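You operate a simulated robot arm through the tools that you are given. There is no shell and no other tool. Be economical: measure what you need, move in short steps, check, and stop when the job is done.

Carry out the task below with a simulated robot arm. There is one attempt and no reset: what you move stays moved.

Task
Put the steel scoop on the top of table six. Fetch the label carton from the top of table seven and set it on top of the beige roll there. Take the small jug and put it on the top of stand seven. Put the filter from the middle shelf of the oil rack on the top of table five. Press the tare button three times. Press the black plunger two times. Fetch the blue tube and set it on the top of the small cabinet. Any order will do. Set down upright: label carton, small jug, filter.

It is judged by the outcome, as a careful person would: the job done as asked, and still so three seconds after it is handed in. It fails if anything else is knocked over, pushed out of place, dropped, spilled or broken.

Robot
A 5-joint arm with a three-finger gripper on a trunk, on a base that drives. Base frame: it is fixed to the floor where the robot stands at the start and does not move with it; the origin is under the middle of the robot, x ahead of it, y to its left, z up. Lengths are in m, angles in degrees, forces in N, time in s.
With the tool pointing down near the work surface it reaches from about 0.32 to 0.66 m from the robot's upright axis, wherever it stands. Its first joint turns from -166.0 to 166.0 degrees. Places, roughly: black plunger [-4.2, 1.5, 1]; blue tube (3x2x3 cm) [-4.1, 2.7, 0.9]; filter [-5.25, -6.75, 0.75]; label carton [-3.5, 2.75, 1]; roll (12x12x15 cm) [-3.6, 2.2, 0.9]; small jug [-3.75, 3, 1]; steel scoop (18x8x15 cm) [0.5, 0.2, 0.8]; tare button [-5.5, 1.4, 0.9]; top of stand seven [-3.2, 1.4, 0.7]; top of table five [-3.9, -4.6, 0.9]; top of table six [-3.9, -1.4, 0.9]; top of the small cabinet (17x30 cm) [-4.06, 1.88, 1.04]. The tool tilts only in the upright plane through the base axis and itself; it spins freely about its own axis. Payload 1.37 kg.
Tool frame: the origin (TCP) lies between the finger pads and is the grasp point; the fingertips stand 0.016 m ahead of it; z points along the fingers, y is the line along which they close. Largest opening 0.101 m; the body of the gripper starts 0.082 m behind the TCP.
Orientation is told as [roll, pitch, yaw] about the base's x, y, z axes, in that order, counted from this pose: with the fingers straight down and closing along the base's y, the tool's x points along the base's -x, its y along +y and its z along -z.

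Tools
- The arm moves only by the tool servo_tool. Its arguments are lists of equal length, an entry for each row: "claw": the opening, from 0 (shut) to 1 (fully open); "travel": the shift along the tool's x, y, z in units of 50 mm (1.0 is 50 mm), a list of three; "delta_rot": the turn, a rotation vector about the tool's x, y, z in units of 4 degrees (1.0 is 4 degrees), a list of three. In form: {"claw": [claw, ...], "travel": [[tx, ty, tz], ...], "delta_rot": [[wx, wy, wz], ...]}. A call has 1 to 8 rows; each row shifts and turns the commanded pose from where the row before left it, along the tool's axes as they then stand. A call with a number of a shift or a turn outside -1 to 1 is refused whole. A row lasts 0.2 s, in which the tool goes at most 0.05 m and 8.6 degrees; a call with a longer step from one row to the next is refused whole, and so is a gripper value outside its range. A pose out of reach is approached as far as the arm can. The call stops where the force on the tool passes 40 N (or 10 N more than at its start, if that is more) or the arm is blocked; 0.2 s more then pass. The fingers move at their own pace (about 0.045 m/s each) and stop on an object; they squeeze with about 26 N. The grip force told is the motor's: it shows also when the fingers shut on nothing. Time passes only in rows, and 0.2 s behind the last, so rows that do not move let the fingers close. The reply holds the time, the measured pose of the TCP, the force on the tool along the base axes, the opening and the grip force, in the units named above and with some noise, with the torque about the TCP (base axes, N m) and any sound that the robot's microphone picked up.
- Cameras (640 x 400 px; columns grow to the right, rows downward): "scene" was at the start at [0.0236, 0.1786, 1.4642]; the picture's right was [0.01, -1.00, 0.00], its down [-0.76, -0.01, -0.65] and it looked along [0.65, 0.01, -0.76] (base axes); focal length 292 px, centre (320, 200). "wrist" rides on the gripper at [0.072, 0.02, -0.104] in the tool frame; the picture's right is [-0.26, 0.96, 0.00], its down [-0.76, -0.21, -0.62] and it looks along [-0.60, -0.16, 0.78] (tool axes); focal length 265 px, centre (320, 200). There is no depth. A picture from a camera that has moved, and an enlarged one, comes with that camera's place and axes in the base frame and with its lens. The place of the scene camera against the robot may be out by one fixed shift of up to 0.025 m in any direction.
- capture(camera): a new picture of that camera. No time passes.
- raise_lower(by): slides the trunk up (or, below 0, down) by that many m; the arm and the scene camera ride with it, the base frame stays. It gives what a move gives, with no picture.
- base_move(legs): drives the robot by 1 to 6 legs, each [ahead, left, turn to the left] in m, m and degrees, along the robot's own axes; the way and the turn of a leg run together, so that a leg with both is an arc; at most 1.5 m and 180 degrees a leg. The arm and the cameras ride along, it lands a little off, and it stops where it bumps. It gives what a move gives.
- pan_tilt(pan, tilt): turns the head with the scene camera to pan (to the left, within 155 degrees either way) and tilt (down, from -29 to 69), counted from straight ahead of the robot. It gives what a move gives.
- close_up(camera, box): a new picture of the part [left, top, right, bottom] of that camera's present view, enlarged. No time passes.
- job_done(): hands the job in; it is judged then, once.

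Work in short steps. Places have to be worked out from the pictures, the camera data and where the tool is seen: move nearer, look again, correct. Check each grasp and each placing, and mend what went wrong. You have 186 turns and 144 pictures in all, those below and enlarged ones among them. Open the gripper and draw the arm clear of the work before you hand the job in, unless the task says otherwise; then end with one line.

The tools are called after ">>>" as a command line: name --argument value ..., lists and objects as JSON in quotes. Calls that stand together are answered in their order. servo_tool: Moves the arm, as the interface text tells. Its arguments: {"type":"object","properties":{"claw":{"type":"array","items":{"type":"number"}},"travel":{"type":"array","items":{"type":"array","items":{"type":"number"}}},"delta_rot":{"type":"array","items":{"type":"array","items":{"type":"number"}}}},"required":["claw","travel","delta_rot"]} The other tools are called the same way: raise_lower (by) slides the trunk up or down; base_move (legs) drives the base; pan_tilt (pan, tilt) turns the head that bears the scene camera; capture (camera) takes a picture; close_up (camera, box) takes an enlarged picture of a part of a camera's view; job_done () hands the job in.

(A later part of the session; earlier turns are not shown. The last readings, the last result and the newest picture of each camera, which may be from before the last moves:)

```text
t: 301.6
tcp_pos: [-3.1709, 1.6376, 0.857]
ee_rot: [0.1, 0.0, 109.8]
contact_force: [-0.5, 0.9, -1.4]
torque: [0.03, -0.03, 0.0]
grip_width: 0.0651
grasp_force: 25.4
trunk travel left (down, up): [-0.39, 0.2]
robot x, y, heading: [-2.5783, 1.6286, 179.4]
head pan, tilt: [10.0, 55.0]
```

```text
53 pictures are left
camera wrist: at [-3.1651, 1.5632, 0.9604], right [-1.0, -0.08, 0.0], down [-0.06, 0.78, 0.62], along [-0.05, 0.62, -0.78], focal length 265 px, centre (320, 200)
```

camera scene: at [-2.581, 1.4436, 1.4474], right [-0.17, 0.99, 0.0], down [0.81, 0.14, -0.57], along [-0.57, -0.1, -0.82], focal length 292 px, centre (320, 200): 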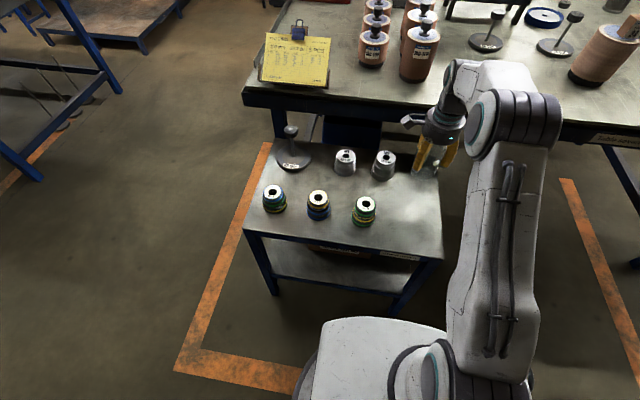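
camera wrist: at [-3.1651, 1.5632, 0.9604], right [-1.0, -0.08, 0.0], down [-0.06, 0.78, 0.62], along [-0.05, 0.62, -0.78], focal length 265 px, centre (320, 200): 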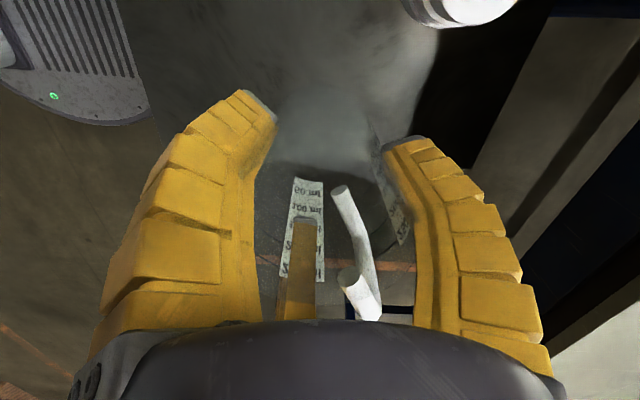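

The jug is over the stand (edge y≈1.735). I lower in decreasing steps until contact.

>>> servo_tool --claw '[0.5, 0.5, 0.5, 0.5, 0.5, 0.5]' --travel '[[0, 0, 0.5], [0, 0, 0.4], [0, 0, 0.3], [0, 0, 0.15], [0, 0, 0.12], [0, 0, 0.12]]' --delta_rot '[[0, 0, 0], [0, 0, 0], [0, 0, 0], [0, 0, 0], [0, 0, 0], [0, 0, 0]]'

>>> close_up --camera "scene" --box '[350, 100, 490, 280]'

```text
t: 303.0
tcp_pos: [-3.1693, 1.6374, 0.7772]
ee_rot: [-0.1, 0.0, 109.9]
contact_force: [-0.6, -0.1, -0.2]
torque: [-0.02, -0.02, 0.02]
grip_width: 0.0647
grasp_force: 26.1
trunk travel left (down, up): [-0.39, 0.2]
robot x, y, heading: [-2.5748, 1.6258, 179.6]
head pan, tilt: [10.0, 55.0]
```

```text
2.22 times, centred on (420, 190) of scene
camera zoom: at [-2.5811, 1.4436, 1.4474], right [-0.17, 0.99, 0.0], down [0.81, 0.14, -0.57], along [-0.57, -0.1, -0.82], focal length 650 px, centre (98, 222)
```

zoom: 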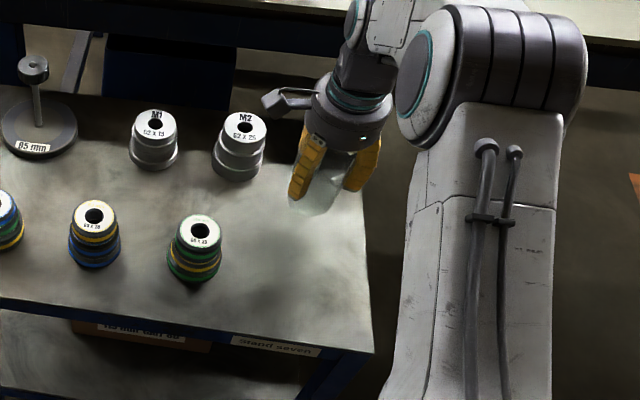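

>>> servo_tool --claw '[0.5, 0.5, 0.5, 0.5]' --travel '[[0, 0, 0.15], [0, 0, 0.12], [0, 0, 0.1], [0, 0, 0.08]]' --delta_rot '[[0, 0, 0], [0, 0, 0], [0, 0, 0], [0, 0, 0]]'

```text
t: 304.0
tcp_pos: [-3.1691, 1.6377, 0.7556]
ee_rot: [0.0, 0.0, 110.0]
contact_force: [1.3, -1.0, -1.3]
torque: [0.01, -0.02, 0.01]
grip_width: 0.0651
grasp_force: 25.8
trunk travel left (down, up): [-0.39, 0.2]
robot x, y, heading: [-2.578, 1.632, 179.5]
head pan, tilt: [10.0, 55.0]
```

No contact yet at 0.756; continuing in small steps.

>>> servo_tool --claw '[0.5, 0.5, 0.5, 0.5]' --travel '[[0, 0, 0.08], [0, 0, 0.08], [0, 0, 0.08], [0, 0, 0.08]]' --delta_rot '[[0, 0, 0], [0, 0, 0], [0, 0, 0], [0, 0, 0]]'

```text
t: 305.0
tcp_pos: [-3.1698, 1.6376, 0.7393]
ee_rot: [-0.1, 0.1, 109.9]
contact_force: [-0.5, 0.0, -1.7]
torque: [-0.03, -0.01, -0.04]
grip_width: 0.0653
grasp_force: 26.0
trunk travel left (down, up): [-0.39, 0.2]
robot x, y, heading: [-2.5758, 1.6275, 179.9]
head pan, tilt: [10.0, 55.0]
```

>>> close_up --camera "scene" --box '[380, 130, 480, 220]'

>>> servo_tool --claw '[0.5, 0.5, 0.5, 0.5]' --travel '[[0, 0, 0.07], [0, 0, 0.07], [0, 0, 0.07], [0, 0, 0.07]]' --delta_rot '[[0, 0, 0], [0, 0, 0], [0, 0, 0], [0, 0, 0]]'

```text
4.44 times, centred on (430, 175) of scene
camera zoom: at [-2.5811, 1.4436, 1.4474], right [-0.17, 0.99, 0.0], down [0.81, 0.14, -0.57], along [-0.57, -0.1, -0.82], focal length 1299 px, centre (-169, 311)
```

zoom: 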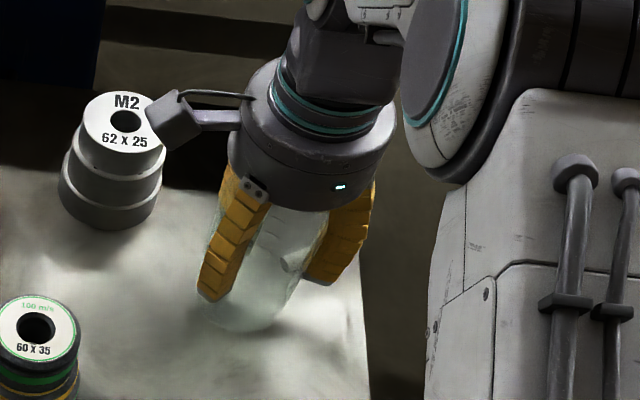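

```text
t: 306.0
tcp_pos: [-3.1697, 1.6372, 0.7253]
ee_rot: [-0.1, 0.0, 109.9]
contact_force: [-0.1, 0.3, -1.1]
torque: [-0.01, -0.02, 0.01]
grip_width: 0.0652
grasp_force: 26.2
trunk travel left (down, up): [-0.39, 0.2]
robot x, y, heading: [-2.5763, 1.6242, 179.6]
head pan, tilt: [10.0, 55.0]
```

>>> servo_tool --claw '[0.5, 0.5, 0.5, 0.5]' --travel '[[0, 0, 0.07], [0, 0, 0.07], [0, 0, 0.07], [0, 0, 0.07]]' --delta_rot '[[0, 0, 0], [0, 0, 0], [0, 0, 0], [0, 0, 0]]'

>>> close_up --camera "scene" --box '[380, 130, 480, 220]'

```text
t: 307.0
tcp_pos: [-3.1717, 1.6374, 0.7169]
ee_rot: [0.6, -0.2, 109.9]
contact_force: [4.1, 0.8, 34.0]
torque: [-0.21, -0.36, 0.06]
grip_width: 0.068
grasp_force: 25.7
trunk travel left (down, up): [-0.39, 0.2]
robot x, y, heading: [-2.5765, 1.6264, 179.5]
head pan, tilt: [10.0, 55.0]
```

```text
4.44 times, centred on (430, 175) of scene
camera zoom: at [-2.5772, 1.4436, 1.4479], right [-0.17, 0.99, 0.0], down [0.81, 0.14, -0.58], along [-0.57, -0.1, -0.82], focal length 1299 px, centre (-169, 311)
```

zoom: 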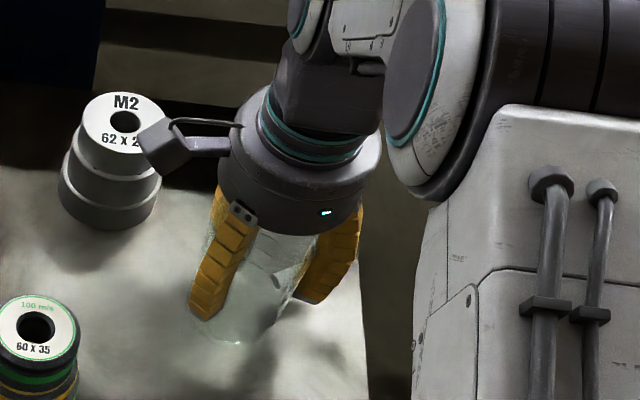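

Firm contact (34 N). I ease up 3 mm, then open and rise.

>>> servo_tool --claw '[0.5, 0.7, 0.8, 0.9, 1, 1, 1]' --travel '[[0, 0, -0.08], [0, 0, 0], [0, 0, 0], [0, 0, 0], [0, 0, 0], [0, 0, 0], [0, 0, 0]]' --delta_rot '[[0, 0, 0], [0, 0, 0], [0, 0, 0], [0, 0, 0], [0, 0, 0], [0, 0, 0], [0, 0, 0]]'

>>> servo_tool --claw '[1, 1, 1, 1, 1, 1]' --travel '[[0, 0, -0.3], [0, 0, -0.5], [0, 0, -0.8], [0, 0, -0.9], [0, 0, -0.9], [0, 0, -0.9]]' --delta_rot '[[0, 0, 0], [0, 0, 0], [0, 0, 0], [0, 0, 0], [0, 0, 0], [0, 0, 0]]'

>>> raise_lower --by 0.2

>>> capture --camera "scene"

```text
t: 308.6
tcp_pos: [-3.1709, 1.6371, 0.7149]
ee_rot: [0.0, -0.1, 110.0]
contact_force: [-0.3, 0.1, -0.5]
torque: [0.0, 0.04, 0.01]
grip_width: 0.1007
grasp_force: 0.1
trunk travel left (down, up): [-0.39, 0.2]
robot x, y, heading: [-2.576, 1.628, 179.7]
head pan, tilt: [10.0, 55.0]
```

```text
t: 310.0
tcp_pos: [-3.1705, 1.6352, 0.9304]
ee_rot: [-0.1, -0.1, 109.9]
contact_force: [-0.2, -0.3, 0.4]
torque: [0.02, 0.04, -0.02]
grip_width: 0.1006
grasp_force: 0.1
trunk travel left (down, up): [-0.39, 0.2]
robot x, y, heading: [-2.5758, 1.6282, 179.4]
head pan, tilt: [10.0, 55.0]
```

```text
t: 312.2
tcp_pos: [-3.1704, 1.6366, 1.1303]
ee_rot: [-0.1, 0.0, 109.8]
contact_force: [-0.8, 0.3, 0.1]
torque: [0.0, 0.0, 0.03]
grip_width: 0.1004
grasp_force: 0.0
trunk travel left (down, up): [-0.59, 0.0]
robot x, y, heading: [-2.5747, 1.6309, 179.7]
head pan, tilt: [10.0, 55.0]
```

```text
49 pictures are left
camera scene: at [-2.5811, 1.4435, 1.6473], right [-0.17, 0.99, 0.0], down [0.81, 0.14, -0.57], along [-0.57, -0.1, -0.82], focal length 292 px, centre (320, 200)
```

scene: 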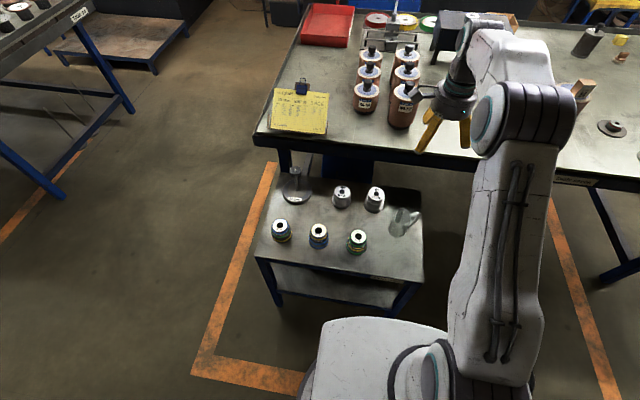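

The jug stands on the stand. Next the blue tube: I retract the arm and go round to the right end of the table again, at x≈-4.05.

>>> servo_tool --claw '[0.6, 0.6, 0.6]' --travel '[[0.34, -0.93, 0], [0.34, -0.93, 0], [0.34, -0.93, 0]]' --delta_rot '[[0, 0, 0], [0, 0, 0], [0, 0, 0]]'

>>> base_move --legs '[[0, -1.0, 0], [0, -0.82, 0], [0.75, 0, 0], [0.75, 0, 0]]'

>>> pan_tilt --pan 60 --tilt 35

>>> capture --camera "scene"

```text
t: 313.0
tcp_pos: [-3.0196, 1.6351, 1.1315]
ee_rot: [0.1, -0.1, 109.9]
contact_force: [0.6, 0.6, 0.1]
torque: [0.01, 0.07, 0.03]
grip_width: 0.0643
grasp_force: 2.3
trunk travel left (down, up): [-0.59, 0.0]
robot x, y, heading: [-2.5754, 1.6284, 180.0]
head pan, tilt: [10.0, 55.0]
```

```text
t: 329.4
tcp_pos: [-4.5098, 3.4371, 1.1303]
ee_rot: [0.0, 0.0, 110.4]
contact_force: [0.1, -0.3, -0.4]
torque: [-0.03, 0.02, 0.01]
grip_width: 0.0641
grasp_force: 2.1
trunk travel left (down, up): [-0.59, 0.0]
robot x, y, heading: [-4.0594, 3.435, -180.1]
head pan, tilt: [10.0, 55.0]
```

```text
t: 330.6
tcp_pos: [-4.5095, 3.438, 1.1311]
ee_rot: [-0.1, 0.0, 110.4]
contact_force: [0.1, 0.6, 1.0]
torque: [0.01, -0.01, -0.03]
grip_width: 0.0642
grasp_force: 2.1
trunk travel left (down, up): [-0.59, 0.0]
robot x, y, heading: [-4.0617, 3.4311, -179.7]
head pan, tilt: [60.0, 35.0]
```

```text
48 pictures are left
camera scene: at [-4.04, 3.1855, 1.6756], right [-0.87, 0.5, 0.0], down [0.29, 0.5, -0.82], along [-0.41, -0.71, -0.57], focal length 292 px, centre (320, 200)
```

scene: 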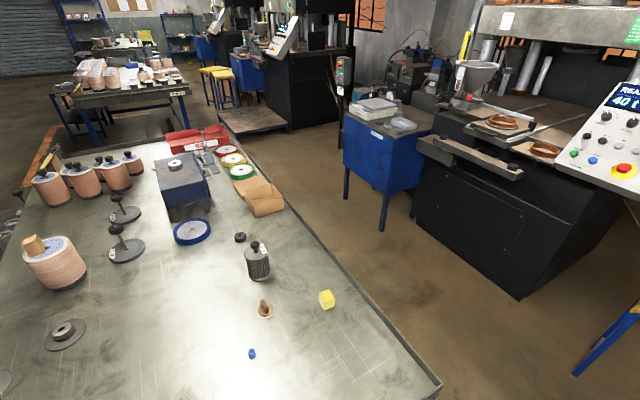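

Tube confirmed at (-4.083, 2.741), 0.69 m away, so I'll reach with the tool tilted outward. First I spin to yaw 90° and swing over the table.

>>> servo_tool --claw '[0.6, 0.6, 0.6, 0.6, 0.6, 0.6, 0.6]' --travel '[[0, 0, 0], [0, 0, 0], [0, 0, 0], [0, 0, 0], [0, 0, 0], [0, 0, 0.8], [0, 0, 0.8]]' --delta_rot '[[0, 0, 1], [0, 0, 1], [0, 0, 1], [0, 0, 1], [0, 0, 1.0], [0, 0, 0], [0, 0, 0]]'

>>> servo_tool --claw '[0.6, 0.6, 0.6, 0.6, 0.6, 0.6, 0.6, 0.6]' --travel '[[0.73, -0.54, 0], [0.73, -0.54, 0], [0.73, -0.54, 0], [0.73, -0.54, 0], [0.73, -0.54, 0], [0.73, -0.54, 0], [0.73, -0.54, 0], [0.73, -0.54, 0]]' --delta_rot '[[0, 0, 0], [0, 0, 0], [0, 0, 0], [0, 0, 0], [0, 0, 0], [0, 0, 0], [0, 0, 0], [0, 0, 0]]'

>>> servo_tool --claw '[0.6, 0.6, 0.6, 0.6, 0.6, 0.6, 0.6, 0.6]' --travel '[[0.73, -0.54, 0], [0.73, -0.54, 0], [0.73, -0.54, 0], [0.73, -0.54, 0], [0.73, -0.54, 0], [0.73, -0.54, 0], [0.73, -0.54, 0], [0.73, -0.54, 0]]' --delta_rot '[[0, 0, 0], [0, 0, 0], [0, 0, 0], [0, 0, 0], [0, 0, 0], [0, 0, 0], [0, 0, 0], [0, 0, 0]]'

>>> servo_tool --claw '[0.6, 0.6, 0.6, 0.6, 0.6, 0.6, 0.6]' --travel '[[0, 0, 0], [0, 0, 0], [0, 0, 0], [0, 0, 0], [0, 0, 0], [0, 0, 0], [0, 0, 0]]' --delta_rot '[[0, 1, 0], [0, 1, 0], [0, 1, 0], [0, 1, 0], [0, 1, 0], [0, 1, 0], [0, 1, 0]]'

>>> capture --camera "wrist"

>>> capture --camera "scene"

```text
t: 332.2
tcp_pos: [-4.5101, 3.4376, 1.0505]
ee_rot: [0.0, 0.0, 90.3]
contact_force: [0.5, -0.7, 0.5]
torque: [0.0, 0.0, -0.02]
grip_width: 0.0642
grasp_force: 2.8
trunk travel left (down, up): [-0.59, 0.0]
robot x, y, heading: [-4.062, 3.4348, -179.9]
head pan, tilt: [60.0, 35.0]
```

```text
t: 334.0
tcp_pos: [-4.2902, 3.146, 1.0502]
ee_rot: [0.0, 0.0, 90.4]
contact_force: [0.1, 0.0, 0.5]
torque: [0.02, -0.02, 0.04]
grip_width: 0.0643
grasp_force: 2.4
trunk travel left (down, up): [-0.59, 0.0]
robot x, y, heading: [-4.0633, 3.4331, -179.6]
head pan, tilt: [60.0, 35.0]
```

```text
t: 335.8
tcp_pos: [-4.1806, 2.8657, 1.0482]
ee_rot: [0.0, -0.3, 91.6]
contact_force: [-0.2, -0.5, -0.2]
torque: [0.03, -0.03, -0.01]
grip_width: 0.064
grasp_force: 2.2
out of reach, approached as far as the arm can: row 5, 6, 7, 8
trunk travel left (down, up): [-0.59, 0.0]
robot x, y, heading: [-4.0599, 3.4344, -179.8]
head pan, tilt: [60.0, 35.0]
```

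```text
t: 337.4
tcp_pos: [-4.1884, 2.8668, 1.0503]
ee_rot: [4.0, 27.5, 92.0]
contact_force: [-0.4, 0.4, -0.4]
torque: [0.03, -0.01, -0.02]
grip_width: 0.0641
grasp_force: 2.3
out of reach, approached as far as the arm can: row 1, 6
trunk travel left (down, up): [-0.59, 0.0]
robot x, y, heading: [-4.0629, 3.4361, -179.6]
head pan, tilt: [60.0, 35.0]
```

```text
47 pictures are left
camera wrist: at [-4.2018, 2.8524, 1.1762], right [-0.97, 0.23, -0.06], down [0.22, 0.96, 0.19], along [0.1, 0.17, -0.98], focal length 265 px, centre (320, 200)
```

wrist: 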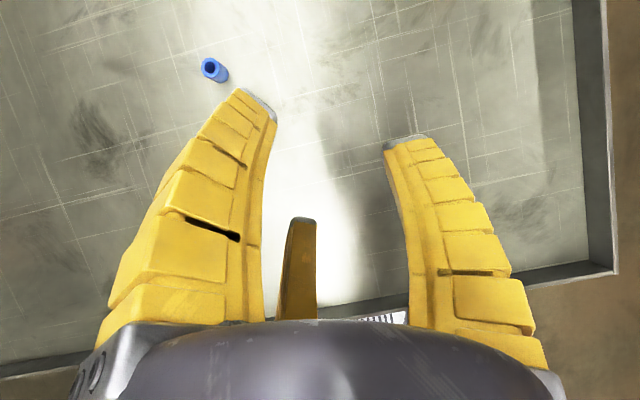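

```text
46 pictures are left
camera scene: at [-4.0399, 3.1855, 1.6756], right [-0.87, 0.5, 0.0], down [0.29, 0.5, -0.82], along [-0.41, -0.71, -0.57], focal length 292 px, centre (320, 200)
```

scene: 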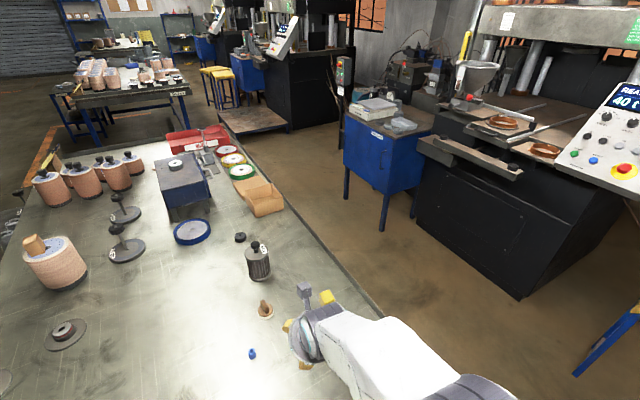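

The arm reaches with 28° tilt. I move to a pre-grasp just above the tube.

>>> servo_tool --claw '[0.6, 0.6, 0.6, 0.6]' --travel '[[0.37, -0.55, 0.66], [0.37, -0.55, 0.66], [0.37, -0.55, 0.66], [0.37, -0.55, 0.66]]' --delta_rot '[[0, 0, 0], [0, 0, 0], [0, 0, 0], [0, 0, 0]]'

>>> capture --camera "wrist"

>>> close_up --camera "scene" --box '[200, 290, 340, 380]'

```text
t: 338.4
tcp_pos: [-4.1788, 2.7465, 0.9616]
ee_rot: [4.0, 27.4, 94.0]
contact_force: [1.2, -0.1, 0.6]
torque: [0.04, -0.02, -0.03]
grip_width: 0.0642
grasp_force: 2.4
out of reach, approached as far as the arm can: row 1, 2, 3, 4
trunk travel left (down, up): [-0.59, 0.0]
robot x, y, heading: [-4.0617, 3.4382, -179.6]
head pan, tilt: [60.0, 35.0]
```

```text
45 pictures are left
camera wrist: at [-4.1908, 2.7313, 1.0865], right [-0.98, 0.2, -0.06], down [0.19, 0.96, 0.19], along [0.1, 0.17, -0.98], focal length 265 px, centre (320, 200)
```

wrist: 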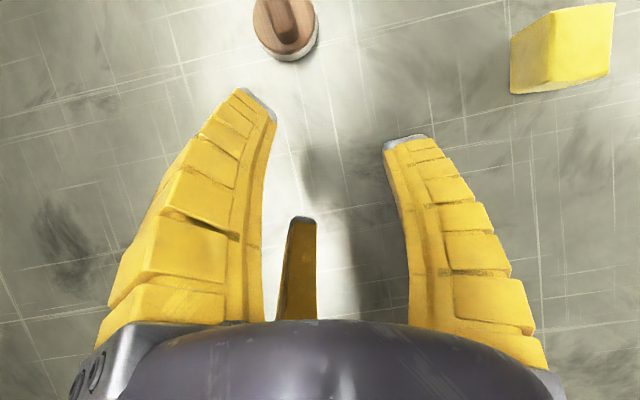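

```text
4.44 times, centred on (270, 335) of scene
camera zoom: at [-4.0394, 3.1841, 1.6754], right [-0.87, 0.5, 0.0], down [0.28, 0.5, -0.82], along [-0.41, -0.71, -0.57], focal length 1299 px, centre (542, -400)
```

zoom: 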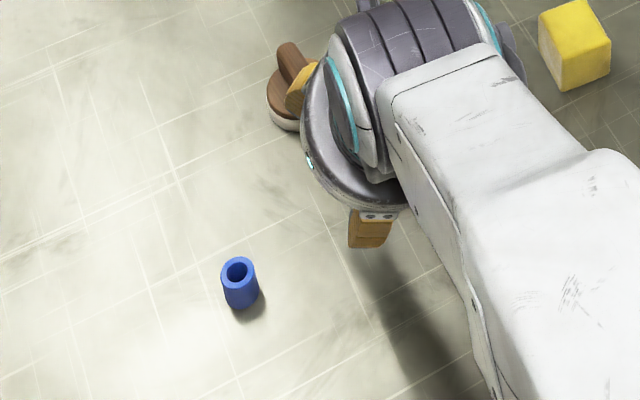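

With tilt, the azimuth is tied to the tilt direction, so x did not change. I rotate about the vertical by +8° while shifting in x.

>>> servo_tool --claw '[0.6, 0.6, 0.6]' --travel '[[0.08, -0.63, -0.03], [0.08, -0.64, -0.03], [0.08, -0.64, -0.02]]' --delta_rot '[[0.31, 0.04, -0.59], [0.31, 0.04, -0.59], [0.31, 0.04, -0.59]]'

>>> capture --camera "wrist"

```text
t: 339.2
tcp_pos: [-4.0957, 2.7453, 0.9671]
ee_rot: [3.9, 27.8, 100.7]
contact_force: [0.0, -0.3, 0.2]
torque: [-0.02, 0.03, -0.03]
grip_width: 0.0641
grasp_force: 2.9
out of reach, approached as far as the arm can: row 1, 3
trunk travel left (down, up): [-0.59, 0.0]
robot x, y, heading: [-4.0641, 3.4342, -179.7]
head pan, tilt: [60.0, 35.0]
```

```text
43 pictures are left
camera wrist: at [-4.107, 2.7287, 1.0922], right [-0.99, 0.08, -0.06], down [0.07, 0.98, 0.19], along [0.08, 0.18, -0.98], focal length 265 px, centre (320, 200)
```

wrist: 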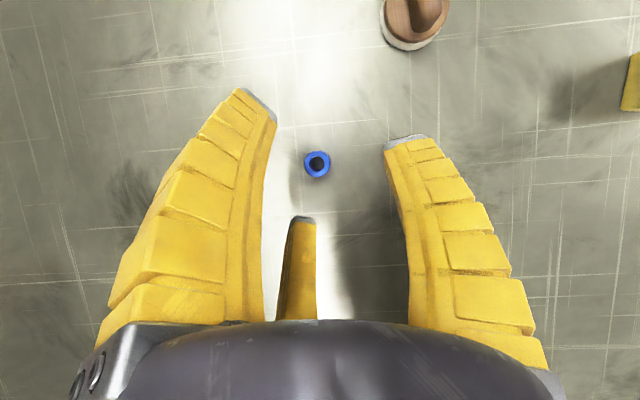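

Tube is at ≈(-4.09, 2.738), between the fingers. I go down to z≈0.894 and close.

>>> servo_tool --claw '[0.6, 0.6, 0.6]' --travel '[[-0.18, -0.05, 0.45], [-0.18, -0.05, 0.45], [-0.18, -0.05, 0.45]]' --delta_rot '[[0, 0, 0], [0, 0, 0], [0, 0, 0]]'

>>> capture --camera "wrist"

```text
t: 340.0
tcp_pos: [-4.0968, 2.7374, 0.8935]
ee_rot: [4.0, 27.6, 100.7]
contact_force: [0.8, 1.4, -0.1]
torque: [0.01, -0.02, -0.01]
grip_width: 0.064
grasp_force: 2.2
out of reach, approached as far as the arm can: row 3
trunk travel left (down, up): [-0.59, 0.0]
robot x, y, heading: [-4.0623, 3.4403, -179.7]
head pan, tilt: [60.0, 35.0]
```

```text
42 pictures are left
camera wrist: at [-4.1069, 2.7209, 1.019], right [-0.99, 0.08, -0.06], down [0.07, 0.98, 0.19], along [0.08, 0.18, -0.98], focal length 265 px, centre (320, 200)
```

wrist: 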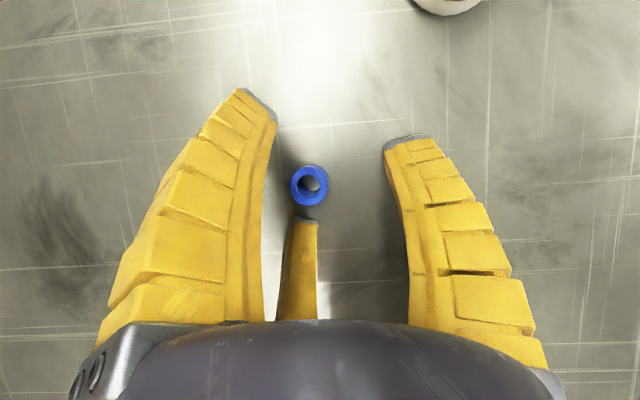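

The tube sits at the TCP. Closing.

>>> servo_tool --claw '[0.4, 0.2, 0, 0, 0, 0, 0]' --travel '[[0, 0, 0], [0, 0, 0], [0, 0, 0], [0, 0, 0], [0, 0, 0], [0, 0, 0], [0, 0, 0]]' --delta_rot '[[0, 0, 0], [0, 0, 0], [0, 0, 0], [0, 0, 0], [0, 0, 0], [0, 0, 0], [0, 0, 0]]'

>>> servo_tool --claw '[0, 0, 0, 0]' --travel '[[0.07, 0, -0.13], [0.2, 0, -0.4], [0.3, 0, -0.6], [0.3, 0, -0.6]]' --delta_rot '[[0, 0, 0], [0, 0, 0], [0, 0, 0], [0, 0, 0]]'

>>> capture --camera "wrist"

```text
t: 341.6
tcp_pos: [-4.0972, 2.7382, 0.8959]
ee_rot: [4.0, 27.8, 100.7]
contact_force: [-0.5, 2.5, 10.0]
torque: [-0.06, -0.08, 0.03]
grip_width: 0.0063
grasp_force: 26.3
trunk travel left (down, up): [-0.59, 0.0]
robot x, y, heading: [-4.0629, 3.435, -179.8]
head pan, tilt: [60.0, 35.0]
```

```text
t: 342.6
tcp_pos: [-4.096, 2.7392, 0.9918]
ee_rot: [3.9, 27.4, 100.6]
contact_force: [0.2, 0.3, 0.6]
torque: [0.01, -0.01, -0.07]
grip_width: 0.0
grasp_force: 25.9
out of reach, approached as far as the arm can: row 3
trunk travel left (down, up): [-0.59, 0.0]
robot x, y, heading: [-4.0608, 3.4336, -179.7]
head pan, tilt: [60.0, 35.0]
```

```text
41 pictures are left
camera wrist: at [-4.1072, 2.7233, 1.1168], right [-0.99, 0.08, -0.06], down [0.07, 0.98, 0.19], along [0.08, 0.18, -0.98], focal length 265 px, centre (320, 200)
```

wrist: 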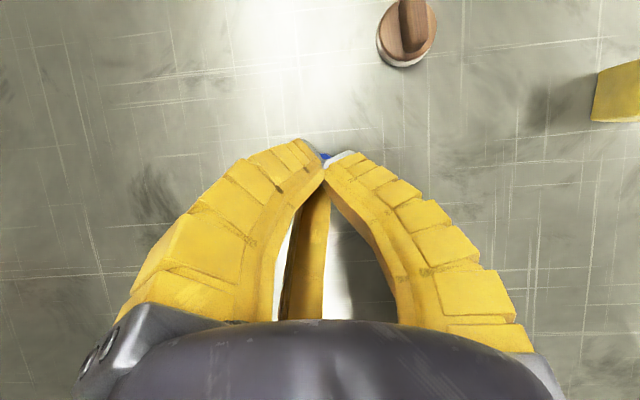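

Fingers closed above the tube (its top is only at z≈0.885), so it was missed. I open and look where it is.

>>> servo_tool --claw '[0.3, 0.6, 0.6, 0.6]' --travel '[[0, 0, 0], [0, 0, 0], [0, 0, 0], [0, 0, 0]]' --delta_rot '[[0, 0, 0], [0, 0, 0], [0, 0, 0], [0, 0, 0]]'

>>> close_up --camera "wrist" --box '[220, 90, 420, 215]'

```text
t: 343.6
tcp_pos: [-4.096, 2.7397, 0.9911]
ee_rot: [3.9, 27.6, 100.7]
contact_force: [-0.2, -1.1, 0.2]
torque: [0.01, -0.01, 0.01]
grip_width: 0.064
grasp_force: 3.0
trunk travel left (down, up): [-0.59, 0.0]
robot x, y, heading: [-4.0615, 3.4305, -179.7]
head pan, tilt: [60.0, 35.0]
```

```text
3.20 times, centred on (320, 152) of wrist
camera zoom: at [-4.1071, 2.7229, 1.1167], right [-0.99, 0.08, -0.06], down [0.07, 0.98, 0.19], along [0.08, 0.18, -0.98], focal length 849 px, centre (320, 352)
```

zoom: 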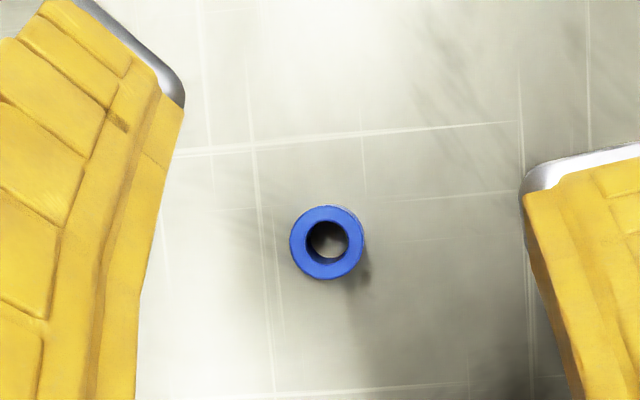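

Tube still stands at (-4.093, 2.735), top 0.885. I go down to TCP z≈0.876 and close.

>>> servo_tool --claw '[0.6, 0.6, 0.6, 0.6]' --travel '[[-0.25, -0.05, 0.52], [-0.25, -0.05, 0.52], [-0.25, -0.05, 0.52], [-0.25, -0.05, 0.5]]' --delta_rot '[[0, 0, 0], [0, 0, 0], [0, 0, 0], [0, 0, 0]]'

>>> servo_tool --claw '[0.4, 0.2, 0.05, 0.05, 0.05, 0.05]' --travel '[[0, 0, 0], [0, 0, 0], [0, 0, 0], [0, 0, 0], [0, 0, 0], [0, 0, 0]]' --delta_rot '[[0, 0, 0], [0, 0, 0], [0, 0, 0], [0, 0, 0], [0, 0, 0], [0, 0, 0]]'

>>> capture --camera "wrist"

```text
t: 344.6
tcp_pos: [-4.098, 2.7321, 0.8928]
ee_rot: [4.1, 28.9, 100.6]
contact_force: [-1.0, 15.5, 20.7]
torque: [1.24, -0.26, 0.09]
grip_width: 0.0695
grasp_force: 6.6
out of reach, approached as far as the arm can: row 1
trunk travel left (down, up): [-0.59, 0.0]
robot x, y, heading: [-4.066, 3.4357, -180.1]
head pan, tilt: [60.0, 35.0]
stopped in row 4: the force on the tool passed its limit at 42 N (the readings are from after the stop); the commanded pose is now the measured one
```

```text
t: 346.0
tcp_pos: [-4.0979, 2.7318, 0.8872]
ee_rot: [4.0, 28.4, 100.6]
contact_force: [-0.8, 0.0, -0.2]
torque: [-0.01, 0.04, 0.02]
grip_width: 0.0116
grasp_force: 26.2
trunk travel left (down, up): [-0.59, 0.0]
robot x, y, heading: [-4.0621, 3.4353, -180.0]
head pan, tilt: [60.0, 35.0]
```

```text
39 pictures are left
camera wrist: at [-4.1079, 2.7173, 1.013], right [-0.99, 0.08, -0.07], down [0.07, 0.98, 0.17], along [0.08, 0.17, -0.98], focal length 265 px, centre (320, 200)
```

wrist: 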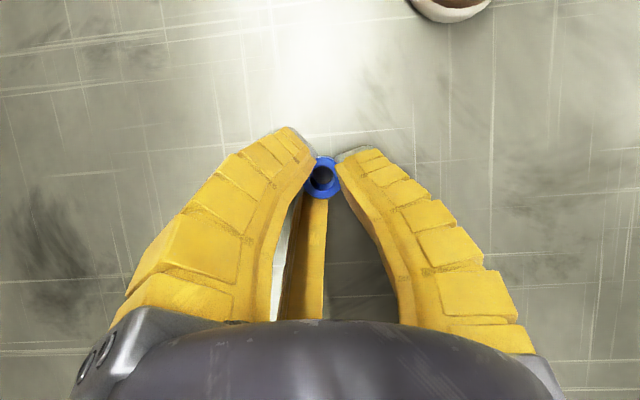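

The pads only caught the tube's far side (tilt offset). I open, shift 9 mm toward the robot and re-close.

>>> servo_tool --claw '[0.2, 0.35, 0.35, 0.35, 0.35]' --travel '[[0, 0, 0], [0, 0, 0], [-0.07, -0.03, -0.04], [-0.07, -0.03, -0.04], [0, 0, 0]]' --delta_rot '[[0, 0, 0], [0, 0, 0], [0, 0, 0], [0, 0, 0], [0, 0, 0]]'

>>> close_up --camera "wrist" --box '[220, 90, 420, 215]'

```text
t: 347.2
tcp_pos: [-4.0966, 2.7407, 0.8889]
ee_rot: [4.0, 28.5, 100.8]
contact_force: [-0.6, -3.1, 4.3]
torque: [0.02, 0.0, -0.02]
grip_width: 0.0375
grasp_force: 0.7
trunk travel left (down, up): [-0.59, 0.0]
robot x, y, heading: [-4.0642, 3.4383, -179.7]
head pan, tilt: [60.0, 35.0]
```

```text
3.20 times, centred on (320, 152) of wrist
camera zoom: at [-4.1063, 2.7257, 1.0143], right [-0.99, 0.08, -0.07], down [0.07, 0.98, 0.17], along [0.08, 0.16, -0.98], focal length 849 px, centre (320, 352)
```

zoom: 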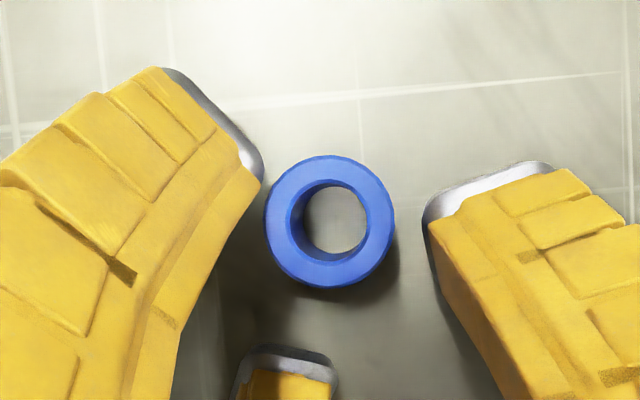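

Now the tube is well between the fingertips. Closing.

>>> servo_tool --claw '[0.2, 0.1, 0.05, 0.05, 0.05]' --travel '[[0, 0, 0], [0, 0, 0], [0, 0, 0], [0, 0, 0], [0, 0, 0]]' --delta_rot '[[0, 0, 0], [0, 0, 0], [0, 0, 0], [0, 0, 0], [0, 0, 0]]'

>>> close_up --camera "wrist" --box '[220, 90, 420, 215]'

```text
t: 348.4
tcp_pos: [-4.0951, 2.7404, 0.8891]
ee_rot: [4.1, 28.6, 100.8]
contact_force: [1.2, 0.6, 8.2]
torque: [-0.1, -0.07, 0.0]
grip_width: 0.0143
grasp_force: 4.5
trunk travel left (down, up): [-0.59, 0.0]
robot x, y, heading: [-4.0627, 3.4369, -179.9]
head pan, tilt: [60.0, 35.0]
```

```text
3.20 times, centred on (320, 152) of wrist
camera zoom: at [-4.1061, 2.7263, 1.0152], right [-0.99, 0.08, -0.07], down [0.07, 0.98, 0.17], along [0.08, 0.16, -0.98], focal length 849 px, centre (320, 352)
```

zoom: 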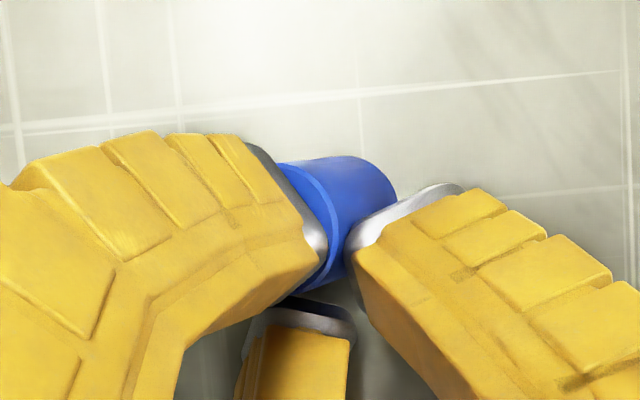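

The tube got tipped by a too-high pinch. I open and look at how it lies.

>>> servo_tool --claw '[0.3, 0.6, 0.6, 0.6]' --travel '[[0, 0, 0], [0.1, 0, -0.3], [0.2, 0, -0.5], [0, 0, 0]]' --delta_rot '[[0, 0, 0], [0, 0, 0], [0, 0, 0], [0, 0, 0]]'

>>> close_up --camera "wrist" --box '[220, 90, 420, 215]'

```text
t: 349.4
tcp_pos: [-4.0951, 2.7473, 0.9301]
ee_rot: [4.0, 28.4, 100.8]
contact_force: [0.7, -0.3, 0.7]
torque: [-0.01, 0.0, -0.02]
grip_width: 0.0638
grasp_force: 2.2
trunk travel left (down, up): [-0.59, 0.0]
robot x, y, heading: [-4.0662, 3.4363, -179.8]
head pan, tilt: [60.0, 35.0]
```

```text
3.20 times, centred on (320, 152) of wrist
camera zoom: at [-4.1051, 2.7323, 1.0558], right [-0.99, 0.08, -0.07], down [0.07, 0.98, 0.17], along [0.08, 0.17, -0.98], focal length 849 px, centre (320, 352)
```

zoom: 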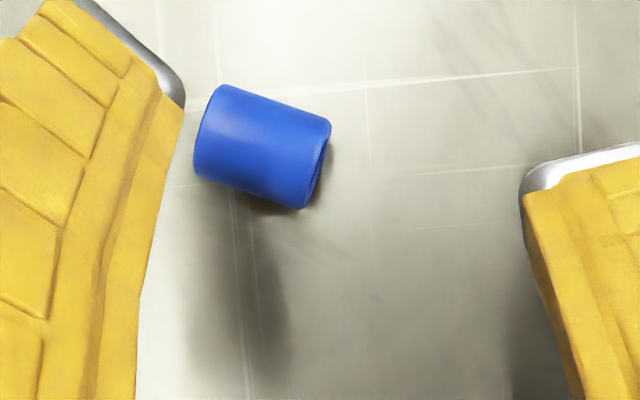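

The tube lies on its side, axis nearly along the closing direction – good for a grip on its ends. I step 2.5 cm closer and reduce the tilt to ~12° for a cleaner approach.

>>> base_move --legs '[[0, 0.025, 0]]'

>>> servo_tool --claw '[0.6, 0.6, 0.6, 0.6]' --travel '[[0, 0, 0], [0, 0, 0], [0, 0, 0], [0, 0, 0]]' --delta_rot '[[-0.2, -1, 0], [-0.2, -1, 0], [-0.2, -1, 0], [-0.2, -1, 0]]'

>>> close_up --camera "wrist" --box '[200, 20, 440, 220]'

```text
t: 350.2
tcp_pos: [-4.094, 2.7196, 0.9293]
ee_rot: [4.2, 28.5, 101.0]
contact_force: [0.6, -0.3, 0.4]
torque: [0.0, 0.03, 0.0]
grip_width: 0.0638
grasp_force: 2.8
trunk travel left (down, up): [-0.59, 0.0]
robot x, y, heading: [-4.0653, 3.4067, -179.7]
head pan, tilt: [60.0, 35.0]
```

```text
t: 351.2
tcp_pos: [-4.1153, 2.7354, 0.931]
ee_rot: [2.7, 17.1, 100.0]
contact_force: [1.0, 0.1, 0.5]
torque: [0.04, -0.01, 0.0]
grip_width: 0.0637
grasp_force: 3.1
out of reach, approached as far as the arm can: row 1, 2, 3, 4
trunk travel left (down, up): [-0.59, 0.0]
robot x, y, heading: [-4.066, 3.4064, -180.1]
head pan, tilt: [60.0, 35.0]
```

```text
2.00 times, centred on (320, 120) of wrist
camera zoom: at [-4.1235, 2.6962, 1.0517], right [-0.99, 0.1, -0.03], down [0.08, 0.93, 0.36], along [0.07, 0.36, -0.93], focal length 531 px, centre (320, 360)
```

zoom: 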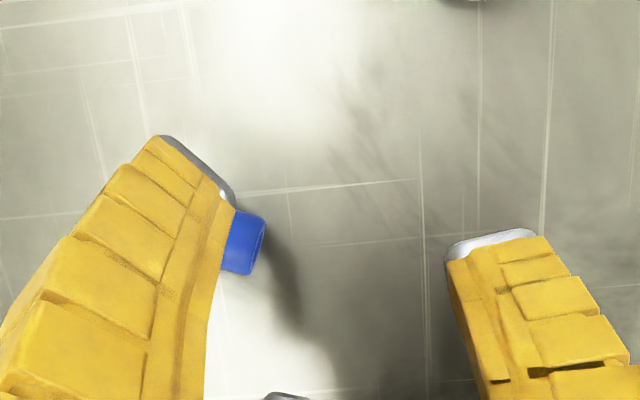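

Tube at ≈(-4.085, 2.720). I restore a little tilt and shift over it.

>>> servo_tool --claw '[0.6, 0.6, 0.6]' --travel '[[0.05, -0.2, 0.1], [0.05, -0.2, 0.15], [0.06, -0.2, 0.15]]' --delta_rot '[[0, 0.8, 0], [0, 0.8, 0], [0, 0, 0]]'

>>> close_up --camera "wrist" --box '[200, 20, 440, 220]'

```text
t: 352.0
tcp_pos: [-4.0975, 2.7233, 0.9151]
ee_rot: [3.4, 23.6, 100.6]
contact_force: [0.0, -0.2, -0.3]
torque: [0.02, 0.0, -0.01]
grip_width: 0.0642
grasp_force: 2.2
out of reach, approached as far as the arm can: row 1, 2, 3
trunk travel left (down, up): [-0.59, 0.0]
robot x, y, heading: [-4.0635, 3.4071, -179.9]
head pan, tilt: [60.0, 35.0]
```

```text
2.00 times, centred on (320, 120) of wrist
camera zoom: at [-4.1069, 2.6989, 1.0387], right [-0.99, 0.09, -0.05], down [0.07, 0.96, 0.26], along [0.07, 0.25, -0.97], focal length 531 px, centre (320, 360)
```

zoom: 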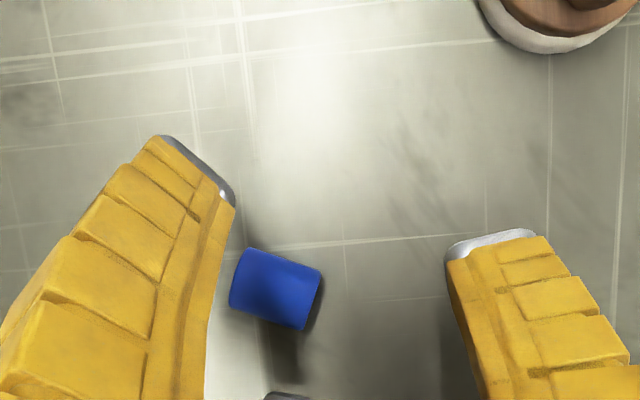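

Tube centre (-4.084, 2.717). I shift, spin ~12° to match its axis, lower and close.

>>> servo_tool --claw '[0.6, 0.6, 0.6, 0.6, 0.6]' --travel '[[-0.07, -0.29, 0.15], [0, 0, 0], [0, 0, 0], [0, 0, 0], [0, 0, 0.2]]' --delta_rot '[[0, 0, 0], [0, 0, 1], [0, 0, 1], [0, 0, 1], [0, 0, 0]]'

>>> close_up --camera "wrist" --box '[200, 50, 440, 250]'

```text
t: 353.2
tcp_pos: [-4.0926, 2.7216, 0.8963]
ee_rot: [3.3, 23.5, 100.6]
contact_force: [-0.6, 0.1, -0.3]
torque: [-0.05, 0.02, 0.0]
grip_width: 0.0641
grasp_force: 2.0
out of reach, approached as far as the arm can: row 1, 2, 3, 4
trunk travel left (down, up): [-0.59, 0.0]
robot x, y, heading: [-4.062, 3.4124, -180.0]
head pan, tilt: [60.0, 35.0]
```

```text
2.00 times, centred on (320, 150) of wrist
camera zoom: at [-4.1027, 2.6964, 1.0198], right [-1.0, 0.08, -0.05], down [0.06, 0.96, 0.26], along [0.07, 0.25, -0.96], focal length 531 px, centre (320, 300)
```

zoom: 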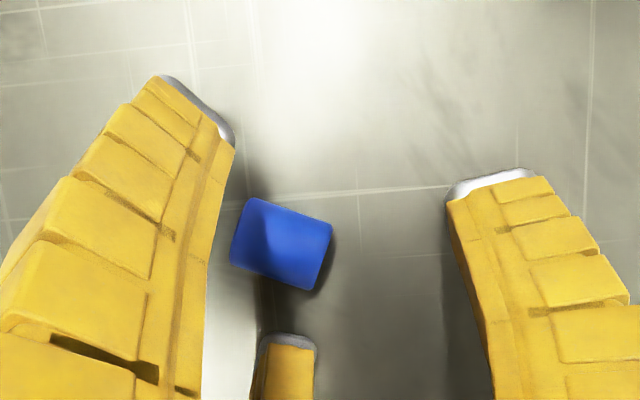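

Spin was not followed, but alignment is adequate. I nudge +x ~1 cm, lower slightly and close on the tube's ends.

>>> servo_tool --claw '[0.6, 0.6, 0.6, 0.4, 0.25, 0.1, 0.1, 0.1]' --travel '[[0, -0.1, 0], [0, -0.1, 0], [-0.03, 0, 0.14], [0, 0, 0], [0, 0, 0], [0, 0, 0], [0, 0, 0], [0, 0, 0]]' --delta_rot '[[0.1, 0.01, -0.2], [0.1, 0.01, -0.2], [0, 0, 0], [0, 0, 0], [0, 0, 0], [0, 0, 0], [0, 0, 0], [0, 0, 0]]'

>>> close_up --camera "wrist" --box '[200, 50, 440, 250]'

```text
t: 355.0
tcp_pos: [-4.0825, 2.7229, 0.8879]
ee_rot: [3.7, 23.3, 102.4]
contact_force: [-0.4, -0.2, 0.2]
torque: [-0.01, 0.01, -0.01]
grip_width: 0.016
grasp_force: 4.1
trunk travel left (down, up): [-0.59, 0.0]
robot x, y, heading: [-4.0669, 3.4099, -179.9]
head pan, tilt: [60.0, 35.0]
```

```text
2.00 times, centred on (320, 150) of wrist
camera zoom: at [-4.0908, 2.6968, 1.0126], right [-1.0, 0.05, -0.05], down [0.04, 0.97, 0.26], along [0.06, 0.25, -0.97], focal length 531 px, centre (320, 300)
```

zoom: 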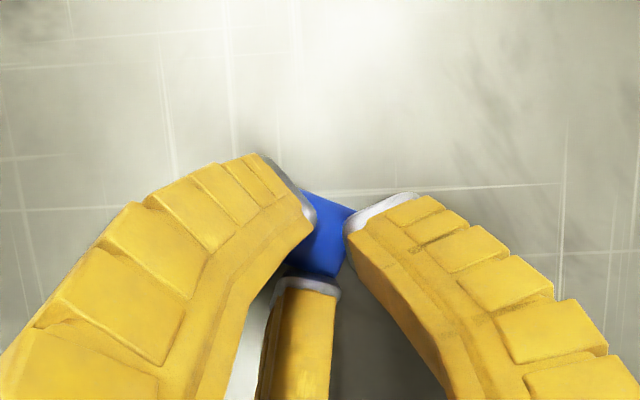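

The fingers seem to close just above the tube, so the table is lower than I assumed. I open, lower ~1.4 cm more with care, and look.

>>> servo_tool --claw '[0.5, 0.55, 0.55, 0.55, 0.55]' --travel '[[0, 0, 0], [0, 0, 0], [-0.03, 0, 0.08], [-0.03, 0, 0.08], [-0.03, 0, 0.08]]' --delta_rot '[[0, 0, 0], [0, 0, 0], [0, 0, 0], [0, 0, 0], [0, 0, 0]]'

>>> close_up --camera "wrist" --box '[200, 50, 440, 250]'

```text
t: 356.2
tcp_pos: [-4.0833, 2.7216, 0.885]
ee_rot: [3.8, 24.1, 102.6]
contact_force: [3.0, 9.5, 36.2]
torque: [1.58, -0.46, 0.08]
grip_width: 0.0579
grasp_force: 2.1
trunk travel left (down, up): [-0.59, 0.0]
robot x, y, heading: [-4.0616, 3.4111, -179.7]
head pan, tilt: [60.0, 35.0]
```

```text
2.00 times, centred on (320, 150) of wrist
camera zoom: at [-4.0903, 2.6978, 1.0091], right [-1.0, 0.05, -0.05], down [0.04, 0.97, 0.24], along [0.06, 0.24, -0.97], focal length 531 px, centre (320, 300)
```

zoom: 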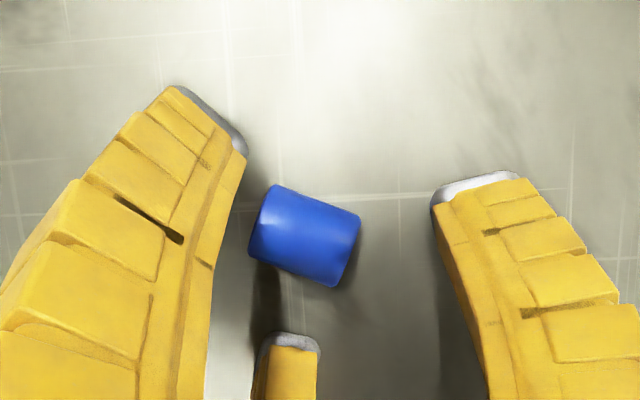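

The force acts ~4 cm on the robot side of the TCP: the gripper's centre post touches the table because of the tilt. I lift and spin the tool by 172° so that post is on the raised outer side.

>>> servo_tool --claw '[0.55, 0.55, 0.55, 0.55, 0.55, 0.55, 0.55, 0.55]' --travel '[[0.1, 0, -0.3], [0.3, 0, -0.7], [0.3, 0, -0.7], [0, 0, 0], [0, 0, 0], [0, 0, 0], [0, 0, 0], [0, 0, 0]]' --delta_rot '[[0, 0, 0], [0, 0, 0], [0, 0, 0], [0, 0, -1], [0, 0, -1], [0, 0, -1], [0, 0, -1], [0, 0, -1]]'

>>> servo_tool --claw '[0.55, 0.55, 0.55, 0.55, 0.55, 0.55, 0.55, 0.55]' --travel '[[0, 0, 0], [0, 0, 0], [0, 0, 0], [0, 0, 0], [0, 0, 0], [0, 0, 0], [0, 0, 0], [0, 0, 0]]' --delta_rot '[[0, 0, -1], [0, 0, -1], [0, 0, -1], [0, 0, -1], [0, 0, -1], [0, 0, -1], [0, 0, -1], [0, 0, -1]]'

>>> servo_tool --claw '[0.55, 0.55, 0.55, 0.55, 0.55, 0.55, 0.55, 0.55]' --travel '[[0, 0, 0], [0, 0, 0], [0, 0, 0], [0, 0, 0], [0, 0, 0], [0, 0, 0], [0, 0, 0], [0, 0, 0]]' --delta_rot '[[0, 0, -1], [0, 0, -1], [0, 0, -1], [0, 0, -1], [0, 0, -1], [0, 0, -1], [0, 0, -1], [0, 0, -1]]'

>>> servo_tool --claw '[0.55, 0.55, 0.55, 0.55, 0.55, 0.55, 0.55, 0.55]' --travel '[[0, 0, 0], [0, 0, 0], [0, 0, 0], [0, 0, 0], [0, 0, 0], [0, 0, 0], [0, 0, 0], [0, 0, 0]]' --delta_rot '[[0, 0, -1], [0, 0, -1], [0, 0, -1], [0, 0, -1], [0, 0, -1], [0, 0, -1], [0, 0, -1], [0, 0, -1]]'

>>> servo_tool --claw '[0.55, 0.55, 0.55, 0.55, 0.55, 0.55, 0.55, 0.55]' --travel '[[0, 0, 0], [0, 0, 0], [0, 0, 0], [0, 0, 0], [0, 0, 0], [0, 0, 0], [0, 0, 0], [0, 0, 0]]' --delta_rot '[[0, 0, -1], [0, 0, -1], [0, 0, -1], [0, 0, -1], [0, 0, -1], [0, 0, -1], [0, 0, -1], [0, 0, -1]]'

>>> capture --camera "wrist"

```text
t: 358.0
tcp_pos: [-4.0796, 2.7248, 0.9679]
ee_rot: [11.7, 20.7, 123.9]
contact_force: [0.7, 0.3, 0.4]
torque: [-0.01, -0.01, 0.0]
grip_width: 0.0591
grasp_force: 2.5
trunk travel left (down, up): [-0.59, 0.0]
robot x, y, heading: [-4.0603, 3.4084, -179.7]
head pan, tilt: [60.0, 35.0]
```

```text
t: 359.8
tcp_pos: [-4.079, 2.7245, 0.9675]
ee_rot: [20.7, 11.5, 155.9]
contact_force: [0.3, 0.0, 0.3]
torque: [-0.01, 0.01, -0.02]
grip_width: 0.0592
grasp_force: 2.8
trunk travel left (down, up): [-0.59, 0.0]
robot x, y, heading: [-4.0655, 3.4111, -179.8]
head pan, tilt: [60.0, 35.0]
```

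```text
t: 361.6
tcp_pos: [-4.0792, 2.7249, 0.9679]
ee_rot: [23.7, -0.9, -174.4]
contact_force: [-0.9, -0.2, -0.2]
torque: [0.02, 0.02, 0.02]
grip_width: 0.0592
grasp_force: 2.2
trunk travel left (down, up): [-0.59, 0.0]
robot x, y, heading: [-4.0624, 3.4122, -179.9]
head pan, tilt: [60.0, 35.0]
```

```text
t: 363.4
tcp_pos: [-4.0793, 2.7233, 0.9683]
ee_rot: [20.0, -13.0, -144.5]
contact_force: [-0.7, 0.1, 0.9]
torque: [-0.01, 0.01, 0.0]
grip_width: 0.0591
grasp_force: 2.8
trunk travel left (down, up): [-0.59, 0.0]
robot x, y, heading: [-4.0606, 3.4105, -180.0]
head pan, tilt: [60.0, 35.0]
```

```text
t: 365.2
tcp_pos: [-4.0788, 2.7252, 0.9676]
ee_rot: [10.1, -21.5, -112.1]
contact_force: [0.8, -0.3, 0.2]
torque: [-0.04, 0.01, -0.02]
grip_width: 0.0592
grasp_force: 2.7
trunk travel left (down, up): [-0.59, 0.0]
robot x, y, heading: [-4.0653, 3.4046, -179.7]
head pan, tilt: [60.0, 35.0]
```

```text
30 pictures are left
camera wrist: at [-4.039, 2.823, 1.0386], right [0.81, -0.53, 0.25], down [-0.48, -0.34, 0.81], along [-0.34, -0.78, -0.52], focal length 265 px, centre (320, 200)
```

wrist: 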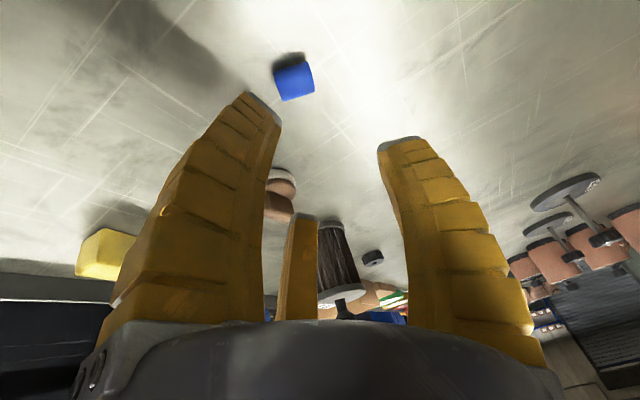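

With the new spin the tilt-plane and the tube axis match; triangulation gives the tube centre (-4.078, 2.716, 0.866). I descend to it in steps and check forces.

>>> servo_tool --claw '[0.5, 0.5, 0.5, 0.5]' --travel '[[0.15, -0.06, 0.42], [0.15, -0.06, 0.42], [0.15, -0.06, 0.42], [0.13, -0.05, 0.3]]' --delta_rot '[[0, 0, 0], [0, 0, 0], [0, 0, 0], [0, 0, 0]]'

>>> capture --camera "wrist"

```text
t: 366.2
tcp_pos: [-4.0775, 2.7219, 0.8905]
ee_rot: [10.5, -21.9, -112.3]
contact_force: [-1.8, 5.7, 18.9]
torque: [0.74, 0.13, 0.06]
grip_width: 0.0542
grasp_force: 3.3
trunk travel left (down, up): [-0.59, 0.0]
robot x, y, heading: [-4.0636, 3.4064, -180.2]
head pan, tilt: [60.0, 35.0]
```

```text
29 pictures are left
camera wrist: at [-4.0371, 2.8206, 0.9588], right [0.81, -0.53, 0.26], down [-0.48, -0.33, 0.81], along [-0.34, -0.78, -0.52], focal length 265 px, centre (320, 200)
```

wrist: 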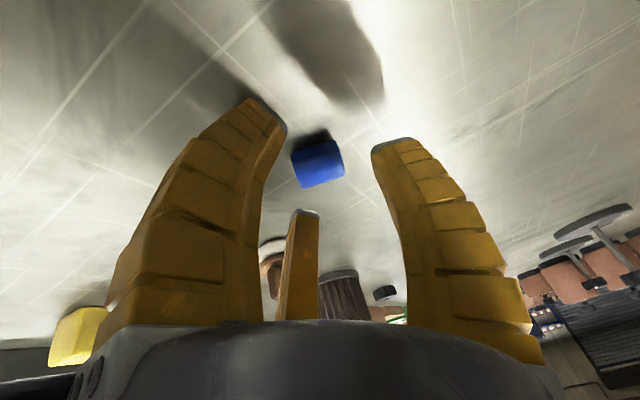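

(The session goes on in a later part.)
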